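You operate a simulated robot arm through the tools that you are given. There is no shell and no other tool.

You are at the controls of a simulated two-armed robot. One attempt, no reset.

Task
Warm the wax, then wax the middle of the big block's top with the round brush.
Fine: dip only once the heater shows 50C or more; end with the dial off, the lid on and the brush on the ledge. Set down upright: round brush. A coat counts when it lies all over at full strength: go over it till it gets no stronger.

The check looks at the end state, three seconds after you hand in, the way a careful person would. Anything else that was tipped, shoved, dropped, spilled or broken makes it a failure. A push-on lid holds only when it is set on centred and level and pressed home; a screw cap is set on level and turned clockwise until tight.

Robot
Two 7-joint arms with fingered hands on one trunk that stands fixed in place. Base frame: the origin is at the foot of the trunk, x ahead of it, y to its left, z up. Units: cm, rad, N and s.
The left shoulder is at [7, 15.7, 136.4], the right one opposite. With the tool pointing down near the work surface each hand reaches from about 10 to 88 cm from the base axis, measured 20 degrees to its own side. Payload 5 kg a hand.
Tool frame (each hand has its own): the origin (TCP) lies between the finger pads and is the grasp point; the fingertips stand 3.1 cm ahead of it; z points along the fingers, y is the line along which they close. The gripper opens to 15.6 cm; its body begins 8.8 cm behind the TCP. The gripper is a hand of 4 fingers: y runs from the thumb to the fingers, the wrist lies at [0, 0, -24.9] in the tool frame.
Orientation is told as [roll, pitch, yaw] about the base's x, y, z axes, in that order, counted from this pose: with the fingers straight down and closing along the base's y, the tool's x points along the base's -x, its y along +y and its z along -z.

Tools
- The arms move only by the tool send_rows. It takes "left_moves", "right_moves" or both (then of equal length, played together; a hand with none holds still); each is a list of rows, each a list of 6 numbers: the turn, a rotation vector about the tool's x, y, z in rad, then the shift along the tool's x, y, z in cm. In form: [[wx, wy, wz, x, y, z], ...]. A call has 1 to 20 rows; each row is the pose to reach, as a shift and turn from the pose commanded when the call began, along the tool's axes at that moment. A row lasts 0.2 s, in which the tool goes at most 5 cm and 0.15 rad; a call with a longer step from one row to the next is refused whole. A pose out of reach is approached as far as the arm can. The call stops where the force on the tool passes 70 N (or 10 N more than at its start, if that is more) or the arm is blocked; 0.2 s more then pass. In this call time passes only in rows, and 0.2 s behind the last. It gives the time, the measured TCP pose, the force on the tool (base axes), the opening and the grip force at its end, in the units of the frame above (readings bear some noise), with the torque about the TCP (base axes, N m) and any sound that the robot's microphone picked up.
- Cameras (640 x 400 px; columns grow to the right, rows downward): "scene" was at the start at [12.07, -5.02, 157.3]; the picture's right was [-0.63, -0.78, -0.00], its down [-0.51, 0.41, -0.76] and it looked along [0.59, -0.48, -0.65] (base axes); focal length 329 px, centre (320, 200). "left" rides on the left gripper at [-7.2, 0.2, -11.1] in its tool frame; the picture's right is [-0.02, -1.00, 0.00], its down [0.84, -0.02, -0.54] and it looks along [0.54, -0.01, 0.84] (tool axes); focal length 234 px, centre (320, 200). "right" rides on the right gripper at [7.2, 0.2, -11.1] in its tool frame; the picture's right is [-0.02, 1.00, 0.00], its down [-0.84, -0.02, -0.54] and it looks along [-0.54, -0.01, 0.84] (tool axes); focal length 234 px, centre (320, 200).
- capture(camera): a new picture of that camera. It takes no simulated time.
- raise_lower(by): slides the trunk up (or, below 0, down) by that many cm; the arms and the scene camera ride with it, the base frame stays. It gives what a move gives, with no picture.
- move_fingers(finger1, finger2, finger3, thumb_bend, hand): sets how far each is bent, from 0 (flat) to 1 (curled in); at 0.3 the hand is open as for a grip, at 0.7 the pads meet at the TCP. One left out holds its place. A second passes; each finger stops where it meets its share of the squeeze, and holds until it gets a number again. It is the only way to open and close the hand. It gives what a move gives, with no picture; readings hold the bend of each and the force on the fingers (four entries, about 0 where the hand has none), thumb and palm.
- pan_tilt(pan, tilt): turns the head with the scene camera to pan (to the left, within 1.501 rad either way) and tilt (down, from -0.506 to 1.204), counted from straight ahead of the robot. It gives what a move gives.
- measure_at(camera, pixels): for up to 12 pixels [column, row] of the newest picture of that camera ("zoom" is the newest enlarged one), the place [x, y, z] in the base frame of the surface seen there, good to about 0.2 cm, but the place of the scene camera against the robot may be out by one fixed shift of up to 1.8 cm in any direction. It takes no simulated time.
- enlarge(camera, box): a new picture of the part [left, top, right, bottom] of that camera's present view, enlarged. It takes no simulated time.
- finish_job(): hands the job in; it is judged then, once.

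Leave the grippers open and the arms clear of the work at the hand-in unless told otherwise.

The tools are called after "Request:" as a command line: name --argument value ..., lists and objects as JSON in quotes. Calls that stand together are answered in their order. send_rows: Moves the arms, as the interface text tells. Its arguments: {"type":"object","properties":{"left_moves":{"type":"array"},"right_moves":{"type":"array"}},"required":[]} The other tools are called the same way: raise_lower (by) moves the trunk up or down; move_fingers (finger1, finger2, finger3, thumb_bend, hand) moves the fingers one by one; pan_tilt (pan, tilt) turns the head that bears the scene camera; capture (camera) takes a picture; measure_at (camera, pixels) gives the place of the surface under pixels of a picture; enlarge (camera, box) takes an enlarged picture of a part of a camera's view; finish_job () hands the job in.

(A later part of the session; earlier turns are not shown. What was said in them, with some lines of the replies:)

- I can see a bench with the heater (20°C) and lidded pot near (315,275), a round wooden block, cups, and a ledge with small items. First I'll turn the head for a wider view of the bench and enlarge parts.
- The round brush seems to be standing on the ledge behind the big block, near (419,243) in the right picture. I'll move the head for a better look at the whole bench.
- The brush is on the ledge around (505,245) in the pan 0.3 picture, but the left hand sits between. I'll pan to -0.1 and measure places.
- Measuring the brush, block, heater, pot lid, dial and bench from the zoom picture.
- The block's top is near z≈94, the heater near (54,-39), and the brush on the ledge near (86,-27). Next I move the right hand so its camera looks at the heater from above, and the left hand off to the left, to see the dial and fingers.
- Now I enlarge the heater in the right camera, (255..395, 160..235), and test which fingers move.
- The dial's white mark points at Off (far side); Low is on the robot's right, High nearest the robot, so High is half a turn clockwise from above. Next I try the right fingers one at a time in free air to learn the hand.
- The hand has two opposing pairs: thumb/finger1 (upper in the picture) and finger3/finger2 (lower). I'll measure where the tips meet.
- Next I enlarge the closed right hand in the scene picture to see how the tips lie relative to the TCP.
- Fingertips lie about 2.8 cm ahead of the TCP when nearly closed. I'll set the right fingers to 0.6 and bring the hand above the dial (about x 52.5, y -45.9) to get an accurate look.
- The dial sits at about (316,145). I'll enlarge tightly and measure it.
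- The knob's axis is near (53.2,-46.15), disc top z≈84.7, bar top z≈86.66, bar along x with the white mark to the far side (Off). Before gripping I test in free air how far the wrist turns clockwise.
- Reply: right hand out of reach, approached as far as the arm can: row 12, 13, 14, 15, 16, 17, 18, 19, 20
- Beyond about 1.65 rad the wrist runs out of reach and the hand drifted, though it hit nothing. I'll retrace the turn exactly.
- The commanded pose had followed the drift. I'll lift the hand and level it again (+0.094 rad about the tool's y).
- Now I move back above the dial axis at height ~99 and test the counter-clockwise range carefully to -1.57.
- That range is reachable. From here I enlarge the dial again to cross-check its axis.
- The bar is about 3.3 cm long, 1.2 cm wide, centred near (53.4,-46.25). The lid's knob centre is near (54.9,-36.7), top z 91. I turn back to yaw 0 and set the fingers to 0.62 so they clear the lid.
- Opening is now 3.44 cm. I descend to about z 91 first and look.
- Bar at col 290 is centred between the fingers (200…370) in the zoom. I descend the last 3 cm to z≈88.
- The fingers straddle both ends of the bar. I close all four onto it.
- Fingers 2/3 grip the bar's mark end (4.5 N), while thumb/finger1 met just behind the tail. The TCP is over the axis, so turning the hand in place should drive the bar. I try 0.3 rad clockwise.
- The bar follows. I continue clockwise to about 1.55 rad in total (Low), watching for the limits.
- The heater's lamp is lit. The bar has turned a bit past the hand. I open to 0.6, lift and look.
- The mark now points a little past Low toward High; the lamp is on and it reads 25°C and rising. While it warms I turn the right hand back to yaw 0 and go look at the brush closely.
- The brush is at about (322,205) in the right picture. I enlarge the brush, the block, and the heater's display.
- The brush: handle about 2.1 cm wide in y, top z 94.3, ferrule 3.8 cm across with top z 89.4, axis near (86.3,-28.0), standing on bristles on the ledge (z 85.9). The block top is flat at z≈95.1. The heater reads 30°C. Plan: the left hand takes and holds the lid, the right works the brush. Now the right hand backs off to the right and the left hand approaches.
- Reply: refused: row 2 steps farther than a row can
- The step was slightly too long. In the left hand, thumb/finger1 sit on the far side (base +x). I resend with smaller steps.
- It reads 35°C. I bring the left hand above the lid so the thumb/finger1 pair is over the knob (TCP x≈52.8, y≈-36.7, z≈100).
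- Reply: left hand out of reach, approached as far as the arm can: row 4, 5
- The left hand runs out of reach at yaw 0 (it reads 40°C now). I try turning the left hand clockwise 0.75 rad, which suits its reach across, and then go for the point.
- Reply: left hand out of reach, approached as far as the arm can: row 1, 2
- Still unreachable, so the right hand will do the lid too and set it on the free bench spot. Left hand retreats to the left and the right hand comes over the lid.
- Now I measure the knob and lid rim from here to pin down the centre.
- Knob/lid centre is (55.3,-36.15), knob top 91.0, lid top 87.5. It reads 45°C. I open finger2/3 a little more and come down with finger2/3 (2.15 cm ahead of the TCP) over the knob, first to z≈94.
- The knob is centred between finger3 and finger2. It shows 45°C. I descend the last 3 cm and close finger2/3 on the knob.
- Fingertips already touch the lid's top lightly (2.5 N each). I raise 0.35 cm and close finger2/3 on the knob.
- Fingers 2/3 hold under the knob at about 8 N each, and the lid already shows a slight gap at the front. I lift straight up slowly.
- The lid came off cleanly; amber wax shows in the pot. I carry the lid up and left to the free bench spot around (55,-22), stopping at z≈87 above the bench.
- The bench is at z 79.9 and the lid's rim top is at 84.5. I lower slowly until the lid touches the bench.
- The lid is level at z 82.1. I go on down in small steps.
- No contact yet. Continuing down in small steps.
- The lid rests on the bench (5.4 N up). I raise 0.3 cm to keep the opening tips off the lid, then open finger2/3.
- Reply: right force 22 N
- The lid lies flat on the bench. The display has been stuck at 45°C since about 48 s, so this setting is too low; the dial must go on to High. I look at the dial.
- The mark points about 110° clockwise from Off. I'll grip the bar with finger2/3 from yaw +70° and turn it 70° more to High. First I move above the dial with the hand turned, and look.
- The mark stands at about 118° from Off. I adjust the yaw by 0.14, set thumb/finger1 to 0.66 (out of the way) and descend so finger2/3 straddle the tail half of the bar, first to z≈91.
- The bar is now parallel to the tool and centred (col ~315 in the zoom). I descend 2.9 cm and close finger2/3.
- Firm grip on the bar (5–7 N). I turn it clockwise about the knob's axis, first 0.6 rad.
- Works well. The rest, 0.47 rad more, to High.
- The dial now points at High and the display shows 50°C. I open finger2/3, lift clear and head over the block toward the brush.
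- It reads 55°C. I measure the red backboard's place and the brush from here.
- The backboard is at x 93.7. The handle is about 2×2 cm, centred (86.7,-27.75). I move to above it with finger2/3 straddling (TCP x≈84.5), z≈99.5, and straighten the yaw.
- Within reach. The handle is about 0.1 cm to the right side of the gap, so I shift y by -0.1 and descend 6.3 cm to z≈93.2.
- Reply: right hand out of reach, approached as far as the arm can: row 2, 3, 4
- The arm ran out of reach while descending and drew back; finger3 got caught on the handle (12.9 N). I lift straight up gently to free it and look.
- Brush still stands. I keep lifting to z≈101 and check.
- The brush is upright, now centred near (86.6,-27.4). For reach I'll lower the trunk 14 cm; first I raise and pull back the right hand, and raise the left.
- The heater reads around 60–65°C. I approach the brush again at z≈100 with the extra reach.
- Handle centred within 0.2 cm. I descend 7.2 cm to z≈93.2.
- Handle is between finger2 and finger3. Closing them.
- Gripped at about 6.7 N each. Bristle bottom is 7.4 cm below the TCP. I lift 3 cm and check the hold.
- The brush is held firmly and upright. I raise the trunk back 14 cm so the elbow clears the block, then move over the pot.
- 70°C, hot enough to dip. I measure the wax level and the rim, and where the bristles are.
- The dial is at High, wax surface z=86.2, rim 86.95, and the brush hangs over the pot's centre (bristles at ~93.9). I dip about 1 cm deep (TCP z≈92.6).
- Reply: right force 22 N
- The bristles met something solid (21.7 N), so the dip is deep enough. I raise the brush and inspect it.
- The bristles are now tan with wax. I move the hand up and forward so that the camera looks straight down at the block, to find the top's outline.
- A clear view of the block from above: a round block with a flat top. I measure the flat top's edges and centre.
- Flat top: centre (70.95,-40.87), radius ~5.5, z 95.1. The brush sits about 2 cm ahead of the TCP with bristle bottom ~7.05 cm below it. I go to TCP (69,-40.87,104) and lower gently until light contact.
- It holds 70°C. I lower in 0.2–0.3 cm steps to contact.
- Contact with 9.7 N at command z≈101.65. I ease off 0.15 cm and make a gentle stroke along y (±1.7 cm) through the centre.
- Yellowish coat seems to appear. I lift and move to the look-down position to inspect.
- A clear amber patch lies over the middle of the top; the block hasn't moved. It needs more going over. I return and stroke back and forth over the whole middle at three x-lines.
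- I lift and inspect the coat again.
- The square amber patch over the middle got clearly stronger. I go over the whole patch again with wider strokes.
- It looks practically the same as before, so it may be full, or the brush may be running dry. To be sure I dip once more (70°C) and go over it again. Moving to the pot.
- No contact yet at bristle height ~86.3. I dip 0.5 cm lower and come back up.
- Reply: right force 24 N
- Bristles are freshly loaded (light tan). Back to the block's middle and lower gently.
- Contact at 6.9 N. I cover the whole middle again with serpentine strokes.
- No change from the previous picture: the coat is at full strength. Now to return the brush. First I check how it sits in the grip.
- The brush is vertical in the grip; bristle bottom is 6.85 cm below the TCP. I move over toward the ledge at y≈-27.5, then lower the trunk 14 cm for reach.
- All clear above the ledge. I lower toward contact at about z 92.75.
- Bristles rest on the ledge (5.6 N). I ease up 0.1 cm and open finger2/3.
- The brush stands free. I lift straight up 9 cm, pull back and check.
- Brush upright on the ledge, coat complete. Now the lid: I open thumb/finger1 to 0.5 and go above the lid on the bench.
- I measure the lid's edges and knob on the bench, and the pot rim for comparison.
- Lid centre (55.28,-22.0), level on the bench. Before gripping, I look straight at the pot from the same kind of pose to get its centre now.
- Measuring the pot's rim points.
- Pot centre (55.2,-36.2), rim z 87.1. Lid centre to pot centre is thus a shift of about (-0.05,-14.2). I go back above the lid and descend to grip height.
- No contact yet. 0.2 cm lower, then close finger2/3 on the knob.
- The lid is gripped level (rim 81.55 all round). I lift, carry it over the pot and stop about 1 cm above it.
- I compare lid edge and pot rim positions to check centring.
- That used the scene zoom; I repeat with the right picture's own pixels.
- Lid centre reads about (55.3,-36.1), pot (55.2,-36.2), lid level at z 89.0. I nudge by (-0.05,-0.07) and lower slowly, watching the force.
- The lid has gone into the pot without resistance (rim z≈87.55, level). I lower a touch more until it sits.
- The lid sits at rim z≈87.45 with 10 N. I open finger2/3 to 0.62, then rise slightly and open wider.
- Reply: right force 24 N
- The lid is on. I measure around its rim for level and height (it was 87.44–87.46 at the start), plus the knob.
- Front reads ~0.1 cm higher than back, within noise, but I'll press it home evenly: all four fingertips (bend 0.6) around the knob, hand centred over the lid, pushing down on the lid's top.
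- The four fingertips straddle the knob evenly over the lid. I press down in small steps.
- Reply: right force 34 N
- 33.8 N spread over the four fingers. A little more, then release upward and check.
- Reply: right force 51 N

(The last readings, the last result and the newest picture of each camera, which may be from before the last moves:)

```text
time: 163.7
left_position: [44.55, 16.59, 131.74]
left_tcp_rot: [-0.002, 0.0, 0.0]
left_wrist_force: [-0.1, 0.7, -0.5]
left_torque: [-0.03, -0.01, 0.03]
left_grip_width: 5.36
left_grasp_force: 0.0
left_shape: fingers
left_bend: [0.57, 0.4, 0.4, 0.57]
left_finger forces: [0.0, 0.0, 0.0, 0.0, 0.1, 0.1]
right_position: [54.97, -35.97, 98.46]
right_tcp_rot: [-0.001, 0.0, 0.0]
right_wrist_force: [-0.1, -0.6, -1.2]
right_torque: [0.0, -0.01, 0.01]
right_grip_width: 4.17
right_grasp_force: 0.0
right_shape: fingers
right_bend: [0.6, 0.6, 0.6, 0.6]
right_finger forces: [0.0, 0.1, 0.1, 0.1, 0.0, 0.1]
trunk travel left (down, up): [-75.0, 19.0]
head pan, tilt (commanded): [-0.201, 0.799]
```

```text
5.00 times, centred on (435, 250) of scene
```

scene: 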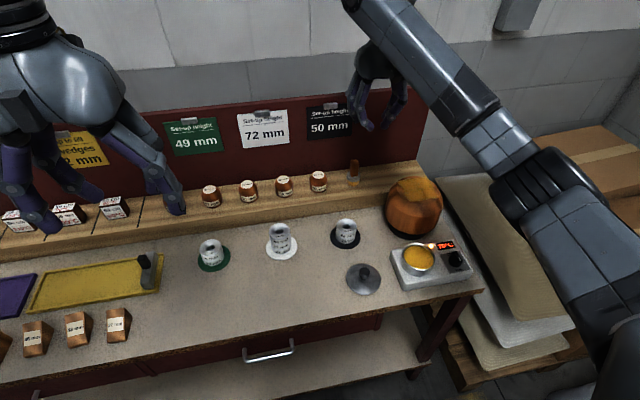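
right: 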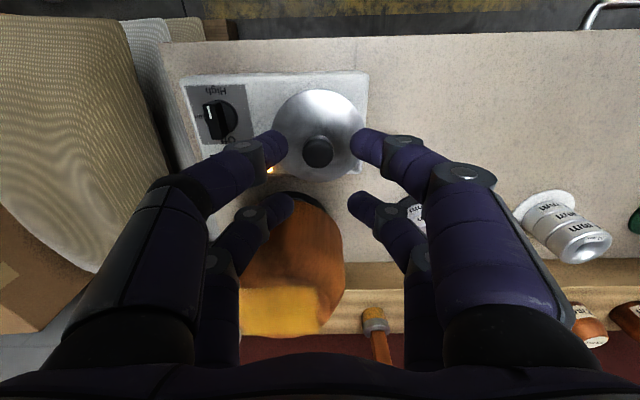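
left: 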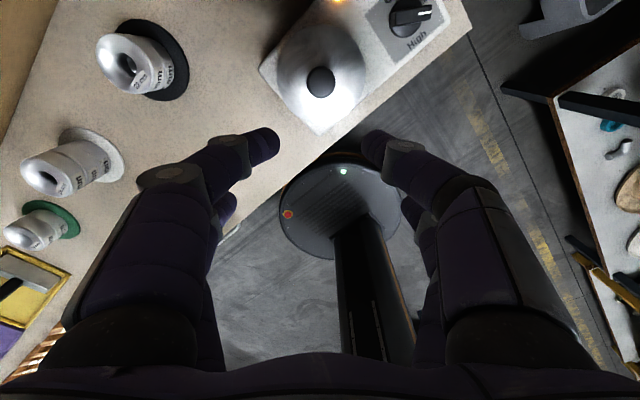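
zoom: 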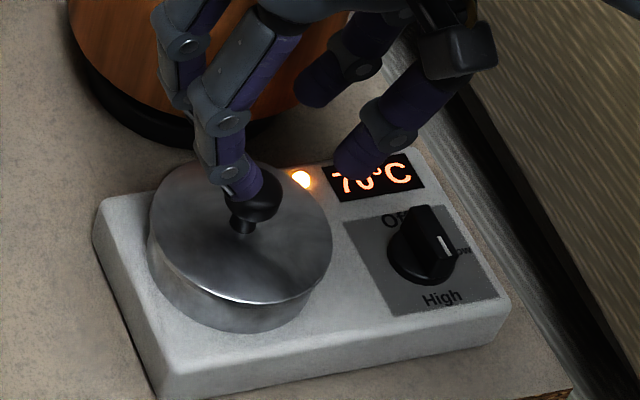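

Pressed home with 51 N; the lid is level. Now the dial to Off: I go back to the earlier grip spot above the knob (TCP ≈ 52.3,-46.4), thumb/finger1 at 0.66.

Request:
send_rows --right_moves '[[0, 0, 0, 0.9, -3.5, -1], [0, 0, 0, 1.8, -7, -1], [0, 0, 0, 2.67, -10.43, 0], [0, 0, 0, 2.67, -10.43, 3], [0, 0, 0, 2.67, -10.43, 5.5], [0, 0, 0, 2.67, -10.43, 5.5]]'

Request:
move_fingers --hand "right" --finger1 0.66 --thumb_bend 0.66

Request:
capture --camera "right"

Request:
enlarge --camera "right" --box '[250, 110, 390, 230]'

```text
time: 165.1
left_position: [44.69, 16.56, 131.7]
left_tcp_rot: [-0.001, -0.002, -0.001]
left_wrist_force: [-0.5, 0.1, 0.3]
left_torque: [-0.05, 0.0, -0.04]
left_grip_width: 5.36
left_grasp_force: 0.1
left_shape: fingers
left_bend: [0.57, 0.4, 0.4, 0.57]
left_finger forces: [0.0, 0.1, 0.0, 0.1, 0.0, 0.0]
right_position: [52.66, -46.59, 93.05]
right_tcp_rot: [-0.001, -0.002, 0.001]
right_wrist_force: [0.2, -0.4, -0.5]
right_torque: [-0.01, -0.05, -0.03]
right_grip_width: 4.14
right_grasp_force: 0.1
right_shape: fingers
right_bend: [0.6, 0.6, 0.6, 0.6]
right_finger forces: [0.0, 0.0, 0.1, 0.0, 0.1, 0.1]
trunk travel left (down, up): [-75.0, 19.0]
head pan, tilt (commanded): [-0.201, 0.799]
```

```text
time: 166.1
left_position: [44.65, 16.55, 131.7]
left_tcp_rot: [0.0, 0.0, 0.001]
left_wrist_force: [0.2, -0.6, 0.2]
left_torque: [0.01, 0.0, -0.01]
left_grip_width: 5.34
left_grasp_force: 0.1
left_shape: fingers
left_bend: [0.57, 0.4, 0.4, 0.57]
left_finger forces: [0.1, 0.0, 0.0, 0.0, 0.0, 0.1]
right_position: [52.58, -46.4, 93.02]
right_tcp_rot: [0.001, 0.0, 0.001]
right_wrist_force: [0.4, -0.3, -0.2]
right_torque: [-0.03, 0.04, 0.04]
right_grip_width: 1.96
right_grasp_force: 0.1
right_shape: fingers
right_bend: [0.66, 0.6, 0.6, 0.66]
right_finger forces: [0.0, 0.0, 0.0, 0.1, 0.0, 0.1]
trunk travel left (down, up): [-75.0, 19.0]
head pan, tilt (commanded): [-0.201, 0.799]
```

```text
taken
```

right: 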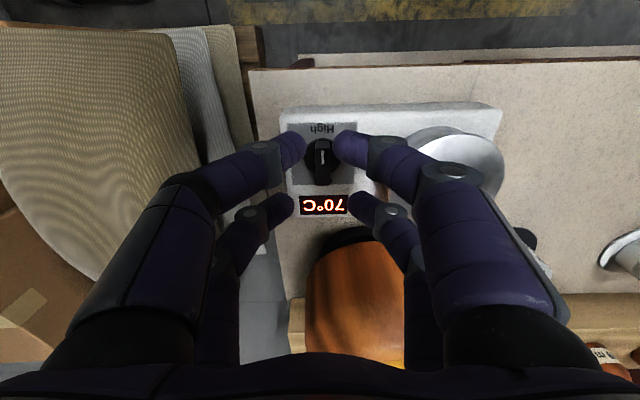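

```text
3.33 times, centred on (320, 170) of right
```

zoom: 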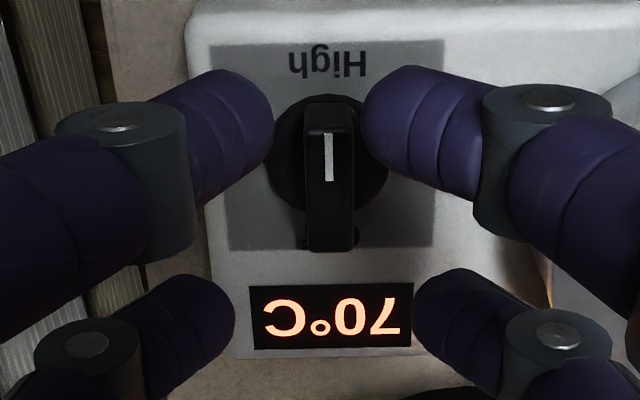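

The bar is between the fingers. I descend to z≈88.2 with a 0.35 cm correction and close finger2/3.

Request:
send_rows --right_moves '[[0, 0, 0, 0.2, 0.05, 1.5], [0, 0, 0, 0.35, 0.1, 3], [0, 0, 0, 0.35, 0.1, 4.2], [0, 0, 0, 0.35, 0.1, 4.8]]'

Request:
move_fingers --hand "right" --finger2 0.75 --finger3 0.75

Request:
enlarge --camera "right" --box '[250, 110, 390, 230]'

```text
time: 167.1
left_position: [44.57, 16.6, 131.85]
left_tcp_rot: [-0.001, 0.0, 0.001]
left_wrist_force: [-0.4, -0.1, -0.4]
left_torque: [0.0, 0.01, 0.04]
left_grip_width: 5.35
left_grasp_force: 0.0
left_shape: fingers
left_bend: [0.57, 0.4, 0.4, 0.57]
left_finger forces: [0.0, 0.0, 0.0, 0.0, 0.0, 0.0]
right_position: [52.14, -46.4, 88.12]
right_tcp_rot: [0.0, 0.0, 0.0]
right_wrist_force: [0.3, 0.6, 0.2]
right_torque: [-0.03, 0.03, 0.01]
right_grip_width: 1.91
right_grasp_force: 0.1
right_shape: fingers
right_bend: [0.66, 0.6, 0.6, 0.66]
right_finger forces: [0.1, 0.0, 0.0, 0.0, 0.0, 0.0]
trunk travel left (down, up): [-75.0, 19.0]
head pan, tilt (commanded): [-0.201, 0.799]
```

```text
time: 168.1
left_position: [44.71, 16.43, 131.79]
left_tcp_rot: [-0.001, 0.001, 0.0]
left_wrist_force: [1.7, 0.3, 0.0]
left_torque: [0.0, -0.05, -0.01]
left_grip_width: 5.35
left_grasp_force: 0.0
left_shape: fingers
left_bend: [0.57, 0.4, 0.4, 0.57]
left_finger forces: [0.0, 0.0, 0.1, 0.1, 0.1, 0.0]
right_position: [52.24, -46.39, 88.26]
right_tcp_rot: [0.001, 0.0, 0.001]
right_wrist_force: [0.2, 1.7, -4.4]
right_torque: [0.04, 0.07, 0.04]
right_grip_width: 1.93
right_grasp_force: 6.3
right_shape: fingers
right_bend: [0.66, 0.67, 0.68, 0.66]
right_finger forces: [0.0, 6.5, 5.3, 0.0, 0.0, 0.0]
trunk travel left (down, up): [-75.0, 19.0]
head pan, tilt (commanded): [-0.201, 0.799]
```

```text
3.33 times, centred on (320, 170) of right
```

zoom: 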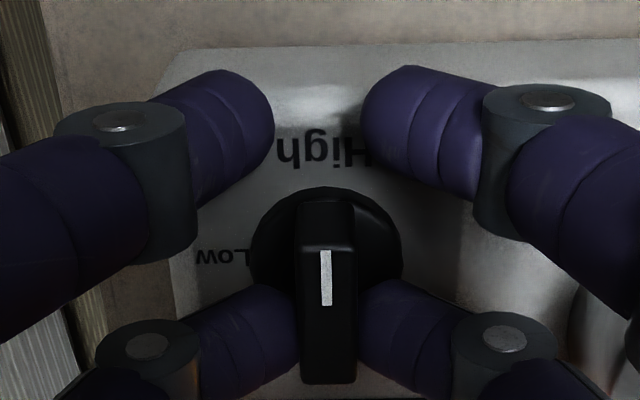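

Gripped at 5–6.5 N. I turn counter-clockwise about the knob's axis, first 0.84 rad.

Request:
send_rows --right_moves '[[0, 0, -0.12, -0.009, -0.144, 0], [0, 0, -0.24, -0.034, -0.285, 0], [0, 0, -0.36, -0.077, -0.423, 0], [0, 0, -0.48, -0.136, -0.554, 0], [0, 0, -0.6, -0.21, -0.678, 0], [0, 0, -0.72, -0.298, -0.791, 0], [0, 0, -0.84, -0.399, -0.894, 0]]'

Request:
enlarge --camera "right" --box '[250, 110, 390, 230]'

```text
time: 169.7
left_position: [44.64, 16.53, 131.75]
left_tcp_rot: [0.001, 0.0, 0.0]
left_wrist_force: [0.3, 0.2, -0.9]
left_torque: [-0.01, 0.0, 0.03]
left_grip_width: 5.38
left_grasp_force: 0.1
left_shape: fingers
left_bend: [0.57, 0.4, 0.4, 0.57]
left_finger forces: [0.0, 0.0, 0.1, 0.1, 0.0, 0.0]
right_position: [52.54, -47.28, 88.2]
right_tcp_rot: [-0.001, 0.002, 0.841]
right_wrist_force: [1.9, -0.4, -2.7]
right_torque: [-0.1, -0.01, -0.02]
right_grip_width: 1.93
right_grasp_force: 5.9
right_shape: fingers
right_bend: [0.66, 0.68, 0.67, 0.66]
right_finger forces: [0.0, 4.8, 6.8, 0.0, 0.0, 0.0]
trunk travel left (down, up): [-75.0, 19.0]
head pan, tilt (commanded): [-0.201, 0.799]
```

```text
3.33 times, centred on (320, 170) of right
```

zoom: 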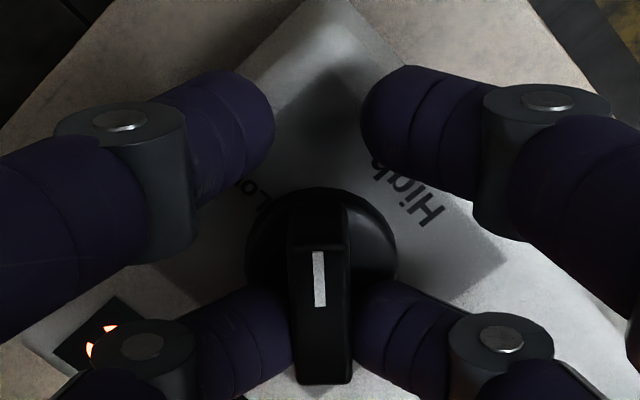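

The bar follows. I continue 0.72 rad more.

Request:
send_rows --right_moves '[[0, 0, -0.12, -0.009, -0.144, 0], [0, 0, -0.24, -0.034, -0.285, 0], [0, 0, -0.36, -0.077, -0.423, 0], [0, 0, -0.48, -0.136, -0.554, 0], [0, 0, -0.6, -0.21, -0.678, 0], [0, 0, -0.72, -0.298, -0.791, 0]]'

Request:
enlarge --camera "right" --box '[250, 110, 390, 230]'

```text
time: 171.1
left_position: [44.78, 16.51, 131.73]
left_tcp_rot: [0.0, 0.001, 0.0]
left_wrist_force: [-0.4, 0.7, 0.2]
left_torque: [0.03, -0.02, 0.0]
left_grip_width: 5.37
left_grasp_force: 0.0
left_shape: fingers
left_bend: [0.57, 0.4, 0.4, 0.57]
left_finger forces: [0.0, 0.0, 0.0, 0.0, 0.0, 0.0]
right_position: [53.4, -47.69, 88.18]
right_tcp_rot: [-0.001, -0.001, 1.562]
right_wrist_force: [3.5, -3.8, -1.2]
right_torque: [-0.12, -0.08, -0.06]
right_grip_width: 1.92
right_grasp_force: 5.6
right_shape: fingers
right_bend: [0.66, 0.68, 0.66, 0.66]
right_finger forces: [0.0, 4.5, 7.8, 0.0, 0.0, 0.0]
trunk travel left (down, up): [-75.0, 19.0]
head pan, tilt (commanded): [-0.201, 0.799]
```

```text
3.33 times, centred on (320, 170) of right
```

zoom: 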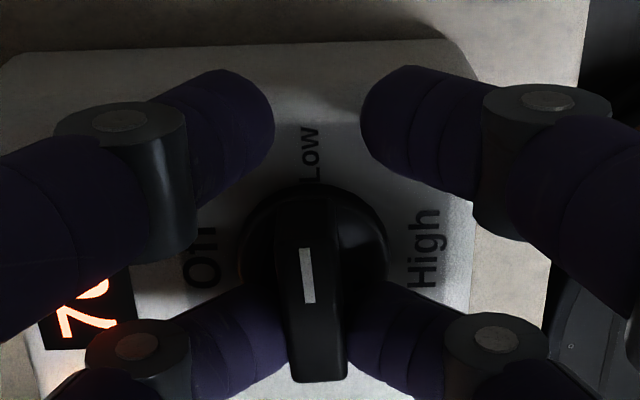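

The mark points at Low. I release, lift to ~99, and turn the hand back to the other side (yaw -1.56) to regrip.

Request:
move_fingers --hand "right" --finger2 0.6 --finger3 0.6

Request:
send_rows --right_moves '[[0, 0, 0, 0, 0, -3], [0, 0, 0, 0, 0, -7], [0, 0, 0.1, 0, 0, -11], [0, 0, 0.25, 0, 0, -11], [0, 0, 0.4, 0, 0, -11], [0, 0, 0.55, 0, 0, -11], [0, 0, 0.7, 0, 0, -11], [0, 0, 0.85, 0, 0, -11], [0, 0, 1.0, 0, 0, -11], [0, 0, 1.15, 0, 0, -11], [0, 0, 1.3, 0, 0, -11], [0, 0, 1.45, 0, 0, -11], [0, 0, 1.56, 0, 0, -11]]'

Request:
send_rows --right_moves '[[0, 0, 0.15, 0, 0.3, 0], [0, 0, 0.3, 0, 0.6, 0], [0, 0, 0.45, 0, 0.9, 0], [0, 0, 0.6, 0, 1.2, 0], [0, 0, 0.75, 0, 1.5, 0], [0, 0, 0.9, 0, 1.8, 0], [0, 0, 1.05, 0, 2.1, 0], [0, 0, 1.2, 0, 2.4, 0], [0, 0, 1.35, 0, 2.5, 0], [0, 0, 1.5, 0, 2.5, 0], [0, 0, 1.56, 0, 2.5, 0]]'

Request:
capture --camera "right"

Request:
enlarge --camera "right" --box '[250, 80, 390, 200]'

```text
time: 172.1
left_position: [44.64, 16.49, 131.83]
left_tcp_rot: [0.001, -0.001, 0.0]
left_wrist_force: [-0.7, 0.5, -0.1]
left_torque: [0.01, 0.02, -0.04]
left_grip_width: 5.35
left_grasp_force: 0.1
left_shape: fingers
left_bend: [0.57, 0.4, 0.4, 0.57]
left_finger forces: [0.0, 0.0, 0.0, 0.0, 0.0, 0.0]
right_position: [53.48, -47.65, 88.23]
right_tcp_rot: [0.001, 0.0, 1.559]
right_wrist_force: [-0.4, 0.3, 0.1]
right_torque: [0.05, -0.01, 0.0]
right_grip_width: 1.95
right_grasp_force: 0.0
right_shape: fingers
right_bend: [0.66, 0.6, 0.6, 0.66]
right_finger forces: [0.1, 0.1, 0.0, 0.0, 0.1, 0.0]
trunk travel left (down, up): [-75.0, 19.0]
head pan, tilt (commanded): [-0.201, 0.799]
```

```text
time: 174.9
left_position: [44.58, 16.58, 131.81]
left_tcp_rot: [0.0, 0.001, 0.0]
left_wrist_force: [0.5, -0.8, -0.7]
left_torque: [0.0, -0.01, 0.02]
left_grip_width: 5.38
left_grasp_force: 0.0
left_shape: fingers
left_bend: [0.57, 0.4, 0.4, 0.57]
left_finger forces: [0.1, 0.1, 0.0, 0.0, 0.1, 0.0]
right_position: [53.39, -47.65, 99.19]
right_tcp_rot: [0.0, -0.001, -0.004]
right_wrist_force: [0.5, 0.0, 0.1]
right_torque: [0.0, -0.02, 0.0]
right_grip_width: 1.92
right_grasp_force: 0.0
right_shape: fingers
right_bend: [0.66, 0.6, 0.6, 0.66]
right_finger forces: [0.0, 0.0, 0.1, 0.0, 0.0, 0.1]
trunk travel left (down, up): [-75.0, 19.0]
head pan, tilt (commanded): [-0.201, 0.799]
```

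```text
time: 177.3
left_position: [44.73, 16.58, 131.78]
left_tcp_rot: [0.0, 0.0, 0.001]
left_wrist_force: [-0.1, -0.8, -0.5]
left_torque: [-0.04, 0.01, 0.0]
left_grip_width: 5.36
left_grasp_force: 0.1
left_shape: fingers
left_bend: [0.57, 0.4, 0.4, 0.57]
left_finger forces: [0.0, 0.0, 0.1, 0.0, 0.1, 0.1]
right_position: [53.48, -45.1, 99.28]
right_tcp_rot: [0.001, 0.001, -1.563]
right_wrist_force: [-0.1, -0.3, -0.7]
right_torque: [0.01, 0.03, -0.02]
right_grip_width: 1.92
right_grasp_force: 0.1
right_shape: fingers
right_bend: [0.66, 0.6, 0.6, 0.66]
right_finger forces: [0.0, 0.0, 0.0, 0.0, 0.1, 0.1]
trunk travel left (down, up): [-75.0, 19.0]
head pan, tilt (commanded): [-0.201, 0.799]
```

```text
taken
```

right: 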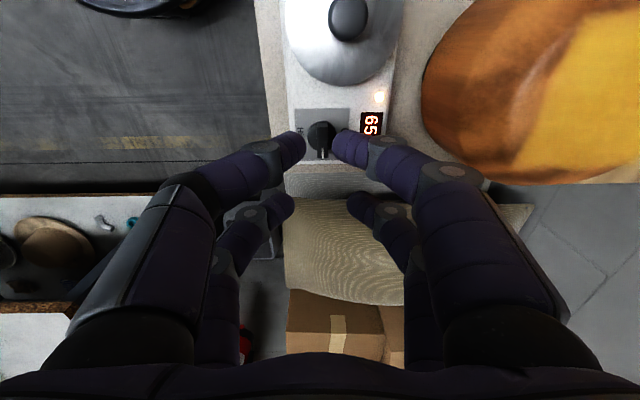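

```text
3.33 times, centred on (320, 140) of right
```

zoom: 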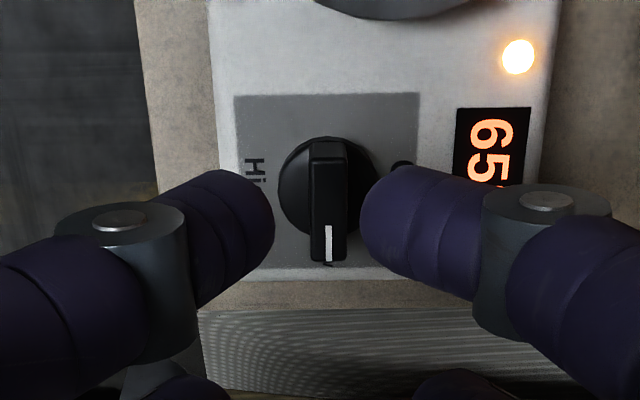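

The mark points exactly along the hand at Low; display 65. I descend in two stages with +0.15 cm in tool y, then close finger2/3.

Request:
send_rows --right_moves '[[0, 0, 0, 0, 0.15, 3], [0, 0, 0, 0, 0.15, 6], [0, 0, 0, 0, 0.15, 8], [0, 0, 0, 0, 0.15, 8]]'

Request:
enlarge --camera "right" --box '[250, 110, 390, 230]'

Request:
enlarge --camera "scene" --box '[390, 190, 490, 290]'

```text
time: 178.3
left_position: [44.6, 16.67, 131.85]
left_tcp_rot: [0.001, 0.001, 0.0]
left_wrist_force: [-0.3, -0.6, 0.2]
left_torque: [-0.03, 0.01, 0.0]
left_grip_width: 5.32
left_grasp_force: 0.1
left_shape: fingers
left_bend: [0.57, 0.4, 0.4, 0.57]
left_finger forces: [0.1, 0.1, 0.1, 0.0, 0.0, 0.1]
right_position: [53.58, -45.15, 91.21]
right_tcp_rot: [-0.001, 0.0, -1.561]
right_wrist_force: [-0.5, 0.2, -0.1]
right_torque: [-0.02, -0.01, -0.02]
right_grip_width: 1.93
right_grasp_force: 0.1
right_shape: fingers
right_bend: [0.66, 0.6, 0.6, 0.66]
right_finger forces: [0.0, 0.0, 0.0, 0.0, 0.0, 0.1]
trunk travel left (down, up): [-75.0, 19.0]
head pan, tilt (commanded): [-0.201, 0.799]
```

```text
3.33 times, centred on (320, 170) of right
```

zoom: 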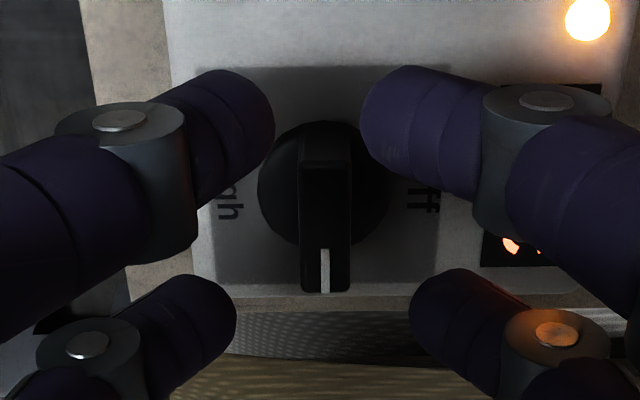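

```text
4.00 times, centred on (440, 240) of scene
```

zoom: 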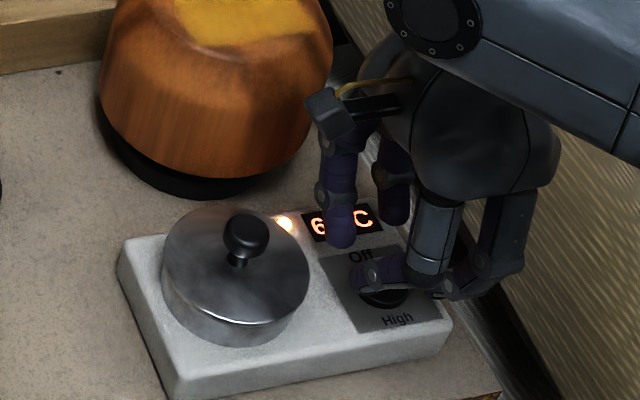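

Aligned. Down the last 3 cm and close.

Request:
send_rows --right_moves '[[0, 0, 0, 0, 0, 1], [0, 0, 0, 0, 0, 2], [0, 0, 0, 0, 0, 3]]'

Request:
move_fingers --hand "right" --finger2 0.75 --finger3 0.75

Request:
enlarge --camera "right" --box '[250, 110, 390, 230]'

```text
time: 179.1
left_position: [44.64, 16.5, 131.75]
left_tcp_rot: [0.001, 0.002, 0.002]
left_wrist_force: [0.8, -0.4, -0.3]
left_torque: [0.01, -0.01, 0.01]
left_grip_width: 5.34
left_grasp_force: 0.1
left_shape: fingers
left_bend: [0.57, 0.4, 0.4, 0.57]
left_finger forces: [0.0, 0.0, 0.0, 0.1, 0.1, 0.0]
right_position: [53.57, -45.06, 88.09]
right_tcp_rot: [0.0, 0.002, -1.56]
right_wrist_force: [0.3, 0.0, -0.7]
right_torque: [0.02, -0.05, -0.02]
right_grip_width: 1.93
right_grasp_force: 0.1
right_shape: fingers
right_bend: [0.66, 0.6, 0.6, 0.66]
right_finger forces: [0.0, 0.1, 0.0, 0.1, 0.0, 0.0]
trunk travel left (down, up): [-75.0, 19.0]
head pan, tilt (commanded): [-0.201, 0.799]
```

```text
time: 180.1
left_position: [44.56, 16.47, 131.68]
left_tcp_rot: [0.0, -0.001, 0.0]
left_wrist_force: [0.8, 0.3, -0.4]
left_torque: [0.0, -0.02, 0.01]
left_grip_width: 5.37
left_grasp_force: 0.0
left_shape: fingers
left_bend: [0.57, 0.4, 0.4, 0.57]
left_finger forces: [0.1, 0.0, 0.1, 0.0, 0.0, 0.0]
right_position: [53.64, -45.1, 88.11]
right_tcp_rot: [0.0, 0.002, -1.559]
right_wrist_force: [0.1, 0.2, -5.0]
right_torque: [0.07, -0.05, 0.02]
right_grip_width: 1.92
right_grasp_force: 5.6
right_shape: fingers
right_bend: [0.66, 0.67, 0.68, 0.66]
right_finger forces: [0.1, 6.4, 5.8, 0.1, 0.0, 0.1]
trunk travel left (down, up): [-75.0, 19.0]
head pan, tilt (commanded): [-0.201, 0.799]
```

```text
3.33 times, centred on (320, 170) of right
```

zoom: 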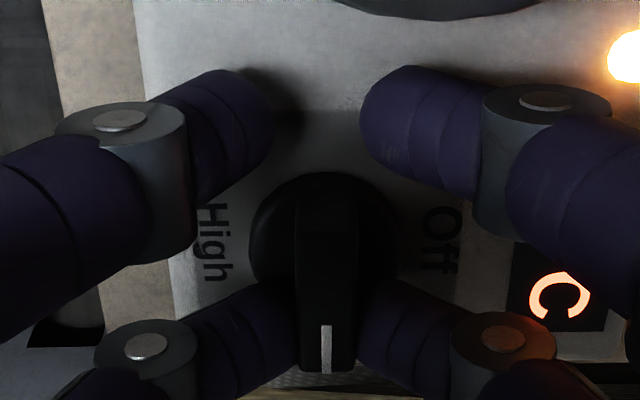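

Gripped at the mark end. I turn counter-clockwise about the axis toward Off, first 0.84 rad.

Request:
send_rows --right_moves '[[0, 0, -0.12, -0.009, -0.144, 0], [0, 0, -0.24, -0.034, -0.285, 0], [0, 0, -0.36, -0.077, -0.423, 0], [0, 0, -0.48, -0.136, -0.554, 0], [0, 0, -0.6, -0.21, -0.678, 0], [0, 0, -0.72, -0.298, -0.791, 0], [0, 0, -0.84, -0.399, -0.894, 0]]'

Request:
send_rows --right_moves '[[0, 0, -0.12, -0.009, -0.144, 0], [0, 0, -0.24, -0.034, -0.285, 0], [0, 0, -0.36, -0.077, -0.423, 0], [0, 0, -0.48, -0.136, -0.554, 0], [0, 0, -0.6, -0.21, -0.678, 0], [0, 0, -0.7, -0.282, -0.773, 0]]'

Request:
enlarge --camera "right" --box '[250, 110, 390, 230]'

```text
time: 181.7
left_position: [44.7, 16.5, 131.75]
left_tcp_rot: [0.001, 0.001, 0.0]
left_wrist_force: [0.0, 0.1, 0.1]
left_torque: [-0.02, 0.0, 0.0]
left_grip_width: 5.35
left_grasp_force: 0.0
left_shape: fingers
left_bend: [0.57, 0.4, 0.4, 0.57]
left_finger forces: [0.0, 0.0, 0.0, 0.1, 0.0, 0.0]
right_position: [52.82, -45.64, 88.18]
right_tcp_rot: [0.001, -0.001, -0.72]
right_wrist_force: [1.0, -0.9, -3.6]
right_torque: [0.02, 0.01, -0.04]
right_grip_width: 1.92
right_grasp_force: 5.7
right_shape: fingers
right_bend: [0.66, 0.67, 0.68, 0.66]
right_finger forces: [0.1, 5.6, 5.7, 0.0, 0.1, 0.1]
trunk travel left (down, up): [-75.0, 19.0]
head pan, tilt (commanded): [-0.201, 0.799]
```

```text
time: 183.1
left_position: [44.8, 16.45, 131.62]
left_tcp_rot: [0.0, 0.002, -0.002]
left_wrist_force: [0.4, 0.1, 0.8]
left_torque: [0.02, -0.02, -0.03]
left_grip_width: 5.33
left_grasp_force: 0.0
left_shape: fingers
left_bend: [0.57, 0.4, 0.4, 0.57]
left_finger forces: [0.0, 0.1, 0.0, 0.1, 0.0, 0.0]
right_position: [52.54, -46.33, 88.29]
right_tcp_rot: [-0.002, 0.0, -0.019]
right_wrist_force: [3.9, -0.8, -3.0]
right_torque: [0.02, 0.0, -0.01]
right_grip_width: 1.93
right_grasp_force: 5.6
right_shape: fingers
right_bend: [0.66, 0.67, 0.68, 0.66]
right_finger forces: [0.0, 5.2, 6.2, 0.2, 0.0, 0.0]
trunk travel left (down, up): [-75.0, 19.0]
head pan, tilt (commanded): [-0.201, 0.799]
```

```text
3.33 times, centred on (320, 170) of right
```

zoom: 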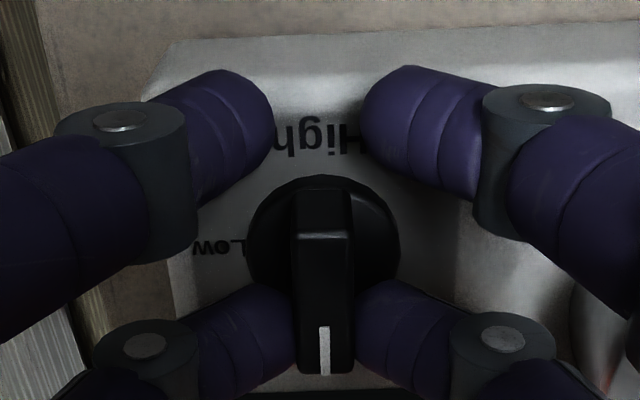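

Now almost at Off. I turn 0.1 rad more to make sure it reaches the Off stop, watching the torque.

Request:
send_rows --right_moves '[[0, 0, -0.05, -0.002, -0.06, 0], [0, 0, -0.1, -0.006, -0.12, 0]]'

Request:
enlarge --camera "right" --box '[250, 110, 390, 230]'

Request:
enlarge --camera "scene" --box '[390, 190, 490, 290]'

```text
time: 183.7
left_position: [44.65, 16.57, 131.82]
left_tcp_rot: [-0.001, -0.001, -0.001]
left_wrist_force: [1.5, -0.2, 0.3]
left_torque: [0.0, 0.0, -0.01]
left_grip_width: 5.35
left_grasp_force: 0.0
left_shape: fingers
left_bend: [0.57, 0.4, 0.4, 0.57]
left_finger forces: [0.0, 0.0, 0.0, 0.1, 0.0, 0.1]
right_position: [52.58, -46.33, 88.2]
right_tcp_rot: [-0.001, -0.001, 0.08]
right_wrist_force: [4.6, -1.7, -2.7]
right_torque: [-0.05, -0.02, -0.07]
right_grip_width: 1.9
right_grasp_force: 6.2
right_shape: fingers
right_bend: [0.66, 0.68, 0.67, 0.66]
right_finger forces: [0.1, 5.0, 6.9, 0.1, 0.0, 0.0]
trunk travel left (down, up): [-75.0, 19.0]
head pan, tilt (commanded): [-0.201, 0.799]
```

```text
3.33 times, centred on (320, 170) of right
```

zoom: 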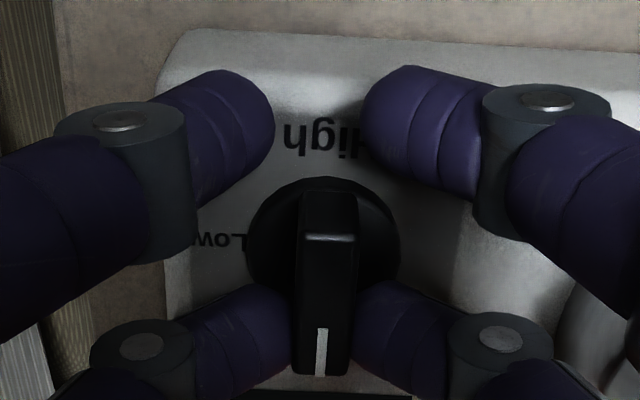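

```text
4.00 times, centred on (440, 240) of scene
```

zoom: 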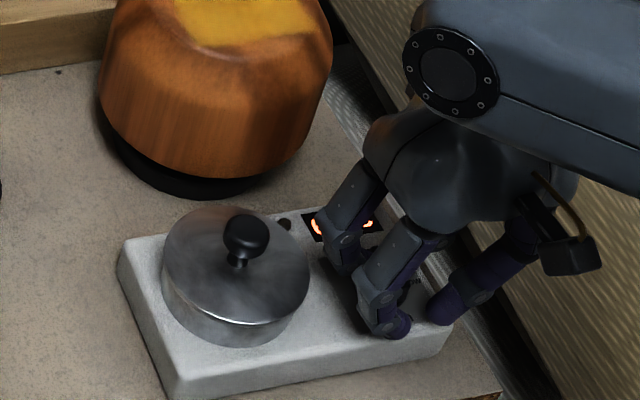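

The heater's lamp is out and the bar has reached its stop at Off. I release, lift and look.

Request:
move_fingers --hand "right" --finger2 0.6 --finger3 0.6

Request:
send_rows --right_moves '[[0, 0, 0, 0, 0, -3], [0, 0, 0, 0, 0, -7], [0, 0, 0, 0, 0, -11], [0, 0, 0.08, 2, -2, -14], [0, 0, 0.08, 4, -4, -17]]'

Request:
capture --camera "right"

Request:
enlarge --camera "right" --box '[260, 90, 420, 210]'

Request:
enlarge --camera "scene" --box '[390, 200, 490, 290]'

```text
time: 184.7
left_position: [44.59, 16.54, 131.79]
left_tcp_rot: [0.0, 0.001, 0.001]
left_wrist_force: [-0.2, 0.1, -0.2]
left_torque: [0.02, -0.04, -0.01]
left_grip_width: 5.35
left_grasp_force: 0.2
left_shape: fingers
left_bend: [0.57, 0.4, 0.4, 0.57]
left_finger forces: [0.0, 0.0, 0.0, 0.0, 0.0, 0.1]
right_position: [52.4, -46.48, 88.23]
right_tcp_rot: [0.001, 0.0, 0.082]
right_wrist_force: [-0.6, 0.2, 0.2]
right_torque: [0.01, 0.01, 0.01]
right_grip_width: 1.91
right_grasp_force: 0.0
right_shape: fingers
right_bend: [0.66, 0.6, 0.6, 0.66]
right_finger forces: [0.1, 0.1, 0.0, 0.0, 0.1, 0.0]
trunk travel left (down, up): [-75.0, 19.0]
head pan, tilt (commanded): [-0.201, 0.799]
```

```text
time: 185.9
left_position: [44.48, 16.63, 131.72]
left_tcp_rot: [-0.002, -0.001, -0.001]
left_wrist_force: [0.0, 0.2, 0.0]
left_torque: [-0.04, -0.06, 0.0]
left_grip_width: 5.35
left_grasp_force: 0.1
left_shape: fingers
left_bend: [0.57, 0.4, 0.4, 0.57]
left_finger forces: [0.0, 0.0, 0.0, 0.1, 0.1, 0.0]
right_position: [48.59, -50.6, 105.36]
right_tcp_rot: [0.0, -0.001, 0.0]
right_wrist_force: [-0.3, 0.7, -0.1]
right_torque: [-0.01, 0.01, 0.01]
right_grip_width: 1.92
right_grasp_force: 0.0
right_shape: fingers
right_bend: [0.66, 0.6, 0.6, 0.66]
right_finger forces: [0.1, 0.0, 0.0, 0.0, 0.0, 0.1]
trunk travel left (down, up): [-75.0, 19.0]
head pan, tilt (commanded): [-0.201, 0.799]
```

```text
taken
```

right: 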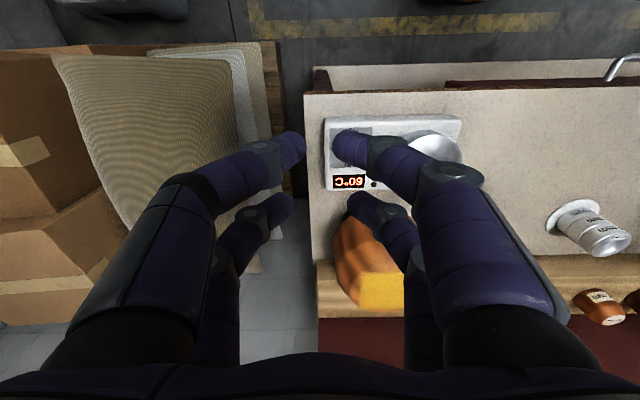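

```text
3.33 times, centred on (340, 150) of right
```

zoom: 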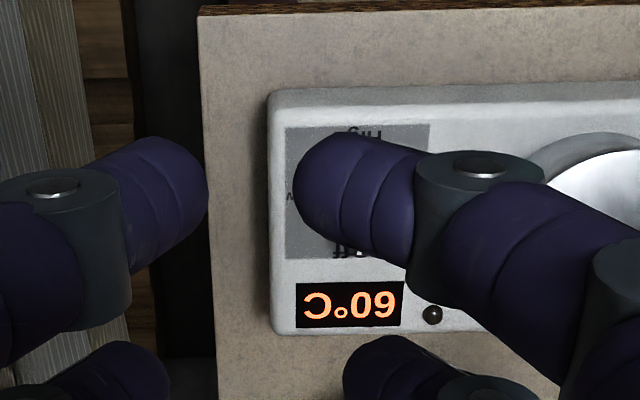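

```text
4.44 times, centred on (440, 245) of scene
```

zoom: 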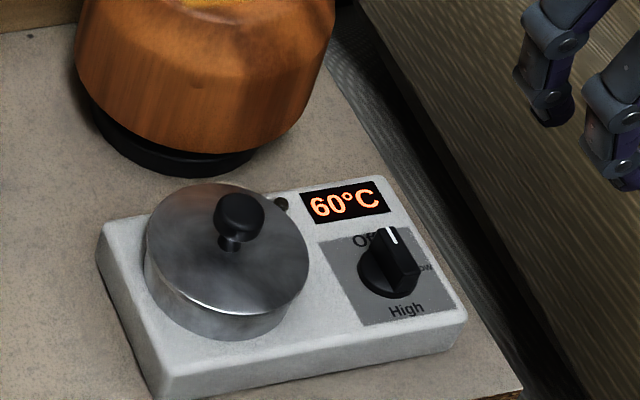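

Lamp off, mark at Off, 60°C and falling. I park the right hand clear to the right, open both hands, and make a last check of everything.

Request:
send_rows --right_moves '[[0, 0, 0, 1, -3, -3], [0, 0, 0, 2, -6, -6], [0, 0, 0, 3, -9, -9], [0, 0, 0, 4, -12, -12], [0, 0, 0, 4, -13, -16]]'

Request:
move_fingers --hand "right" --finger1 0.3 --finger2 0.3 --finger3 0.3 --thumb_bend 0.3

Request:
move_fingers --hand "left" --finger1 0.3 --finger2 0.3 --finger3 0.3 --thumb_bend 0.3

Request:
capture --camera "scene"

Request:
enlarge --camera "scene" --box '[320, 140, 490, 290]'

Request:
capture --camera "right"

```text
time: 187.1
left_position: [44.67, 16.5, 131.76]
left_tcp_rot: [-0.001, -0.001, 0.001]
left_wrist_force: [-0.7, -0.3, 0.0]
left_torque: [0.01, -0.02, 0.03]
left_grip_width: 5.35
left_grasp_force: 0.0
left_shape: fingers
left_bend: [0.57, 0.4, 0.4, 0.57]
left_finger forces: [0.0, 0.0, 0.0, 0.1, 0.1, 0.1]
right_position: [44.66, -63.73, 121.24]
right_tcp_rot: [0.001, 0.0, -0.002]
right_wrist_force: [-0.6, 0.4, -0.2]
right_torque: [-0.03, -0.01, 0.03]
right_grip_width: 1.91
right_grasp_force: 0.2
right_shape: fingers
right_bend: [0.66, 0.6, 0.6, 0.66]
right_finger forces: [0.0, 0.0, 0.0, 0.1, 0.0, 0.0]
trunk travel left (down, up): [-75.0, 19.0]
head pan, tilt (commanded): [-0.201, 0.799]
```

```text
time: 188.1
left_position: [44.61, 16.49, 131.81]
left_tcp_rot: [0.001, 0.0, 0.001]
left_wrist_force: [-0.4, -0.2, 0.2]
left_torque: [-0.02, 0.0, 0.03]
left_grip_width: 5.34
left_grasp_force: 0.1
left_shape: fingers
left_bend: [0.57, 0.4, 0.4, 0.57]
left_finger forces: [0.1, 0.0, 0.0, 0.0, 0.0, 0.0]
right_position: [44.89, -63.87, 121.15]
right_tcp_rot: [0.001, 0.0, -0.001]
right_wrist_force: [-0.5, -0.6, -0.1]
right_torque: [0.0, 0.03, -0.03]
right_grip_width: 15.97
right_grasp_force: 0.1
right_shape: fingers
right_bend: [0.3, 0.3, 0.3, 0.3]
right_finger forces: [0.1, 0.0, 0.0, 0.0, 0.0, 0.1]
trunk travel left (down, up): [-75.0, 19.0]
head pan, tilt (commanded): [-0.201, 0.799]
```

```text
time: 189.1
left_position: [44.63, 16.53, 131.78]
left_tcp_rot: [-0.001, 0.0, 0.001]
left_wrist_force: [-0.7, 0.5, 0.0]
left_torque: [0.02, 0.01, 0.01]
left_grip_width: 15.95
left_grasp_force: 0.1
left_shape: fingers
left_bend: [0.3, 0.3, 0.3, 0.3]
left_finger forces: [0.0, 0.0, 0.1, 0.0, 0.1, 0.0]
right_position: [44.83, -63.77, 121.13]
right_tcp_rot: [0.0, 0.001, 0.001]
right_wrist_force: [0.2, 0.0, 0.0]
right_torque: [0.0, -0.03, 0.0]
right_grip_width: 15.98
right_grasp_force: 0.1
right_shape: fingers
right_bend: [0.3, 0.3, 0.3, 0.3]
right_finger forces: [0.0, 0.0, 0.0, 0.0, 0.0, 0.0]
trunk travel left (down, up): [-75.0, 19.0]
head pan, tilt (commanded): [-0.201, 0.799]
```

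```text
taken
```

scene: 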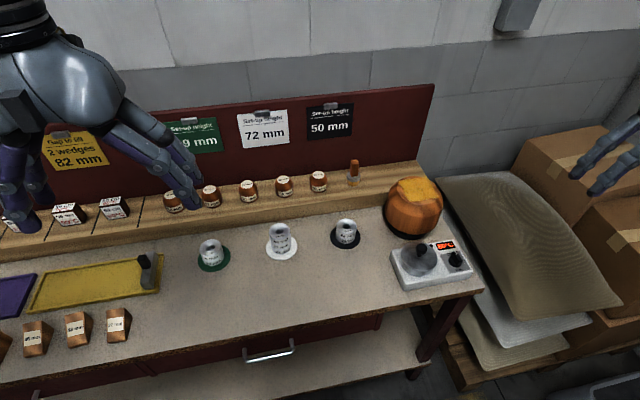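

```text
2.67 times, centred on (405, 215) of scene
```

zoom: 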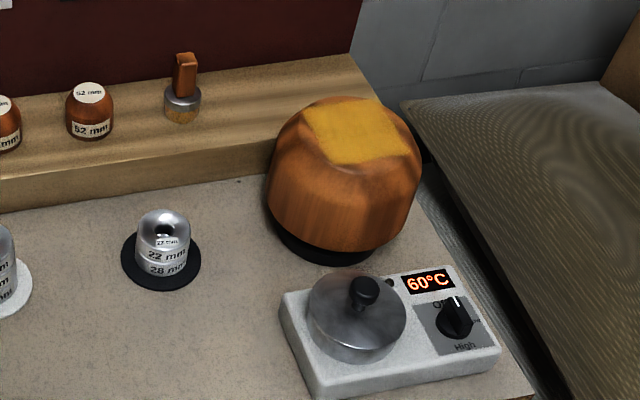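

```text
taken
```

right: 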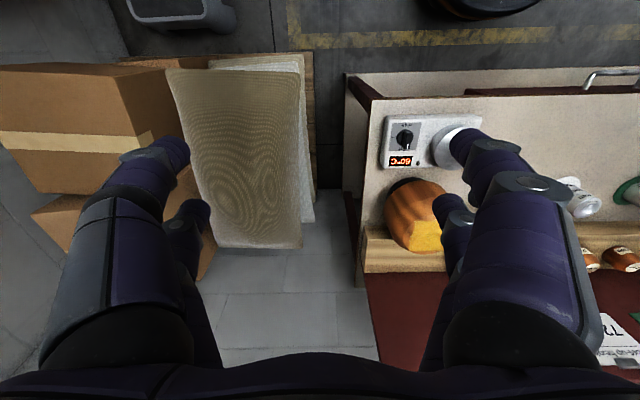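

All in place: lid on, brush upright on the ledge, coat on the middle, dial at Off. One last close look at lid and dial.

Request:
enlarge --camera "scene" --box '[390, 225, 480, 290]'

Request:
enlarge --camera "right" --box '[370, 100, 490, 180]'

Request:
enlarge --camera "scene" --box '[330, 140, 450, 240]'

```text
6.15 times, centred on (435, 258) of scene
```

zoom: 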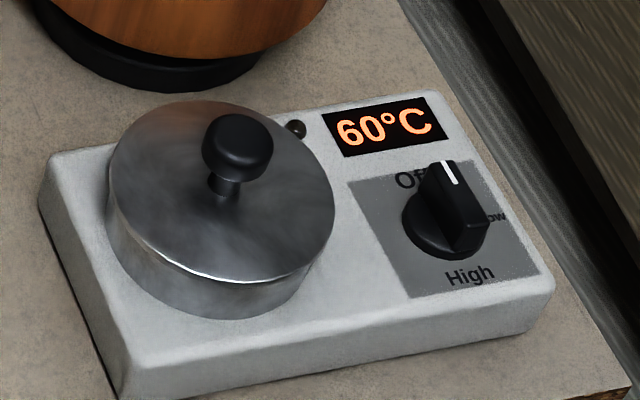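

```text
5.00 times, centred on (430, 140) of right
```

zoom: 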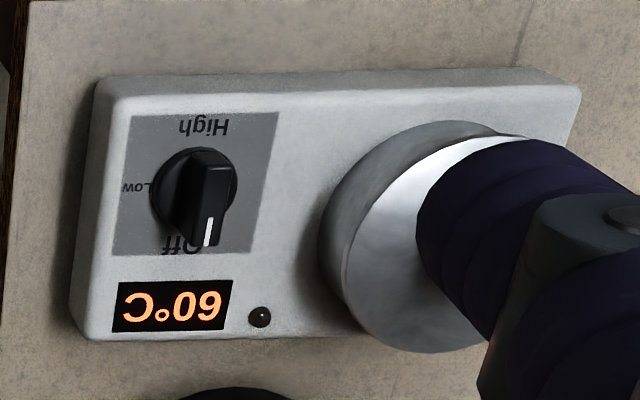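

```text
4.00 times, centred on (390, 190) of scene
```

zoom: 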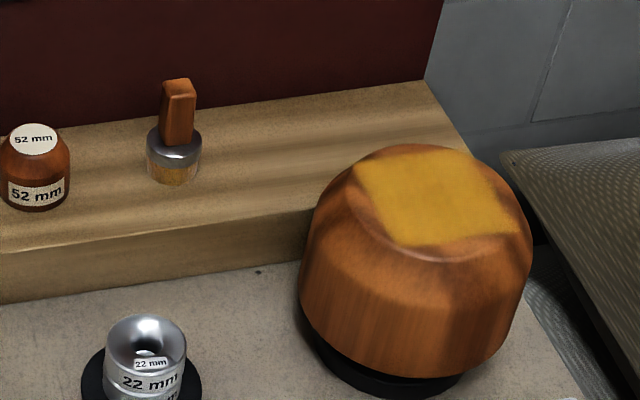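

I measure points around the lid in the scene picture to confirm it is level.

Request:
enlarge --camera "scene" --box '[390, 225, 480, 290]'

Request:
measure_at --camera "zoom" --pixels '[[125, 160], [120, 200], [150, 235], [200, 260], [260, 265], [300, 250], [322, 215], [310, 165], [280, 135], [190, 112], [150, 130], [240, 135]]'

```text
6.15 times, centred on (435, 258) of scene
```

zoom: 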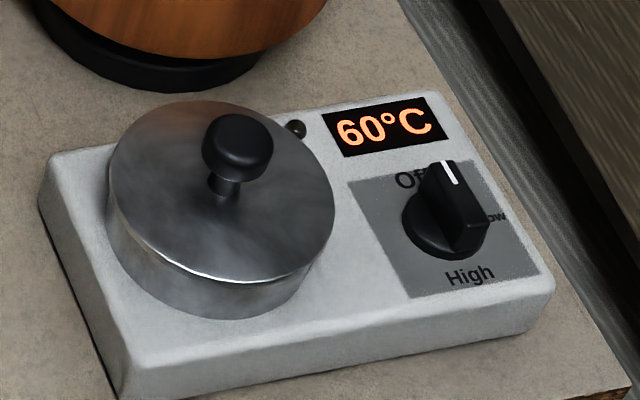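

```text
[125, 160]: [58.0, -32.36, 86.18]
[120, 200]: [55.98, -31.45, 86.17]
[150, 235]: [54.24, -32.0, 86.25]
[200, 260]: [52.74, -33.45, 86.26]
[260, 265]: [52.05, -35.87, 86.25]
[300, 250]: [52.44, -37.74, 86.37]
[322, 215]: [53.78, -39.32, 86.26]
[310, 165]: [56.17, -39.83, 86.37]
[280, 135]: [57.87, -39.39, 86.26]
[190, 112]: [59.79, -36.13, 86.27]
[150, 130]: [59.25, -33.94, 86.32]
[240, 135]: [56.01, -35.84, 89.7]
```

The lid is level (z within ±0.1 all round) and at the same height as at the start. The brush stands upright on the ledge and the coat is full. The dial is off, and the hands are open and clear. I hand in.

Request:
finish_job

```text
The job is handed in.
```

The middle of the big block's top is waxed, and I've handed the job in. I don't have the verdict.

- **Heating:** The heater stuck at 45°C just past Low, so I turned the dial on to High. Both dips were made with the display at 70°C.
- **Coat:** It covers a square of about 9 cm in the middle of the top. After a second dip and another full pass it looked no stronger, so I took it as full strength.
- **Dial:** It is back at its Off stop. The lamp is out, and the display had fallen to 60°C.
- **Lid:** It is on the pot and was pressed down with about 51 N. It measures level and at the same height as at the start.
- **Brush:** It stands upright on the ledge within about half a centimetre of where it was. On the first try for it the arm ran out of reach and nudged the brush about 0.4 cm, but it didn't tip.
- **Everything else:** I saw nothing else tipped, shoved or spilled. Both hands are open and clear of the work.
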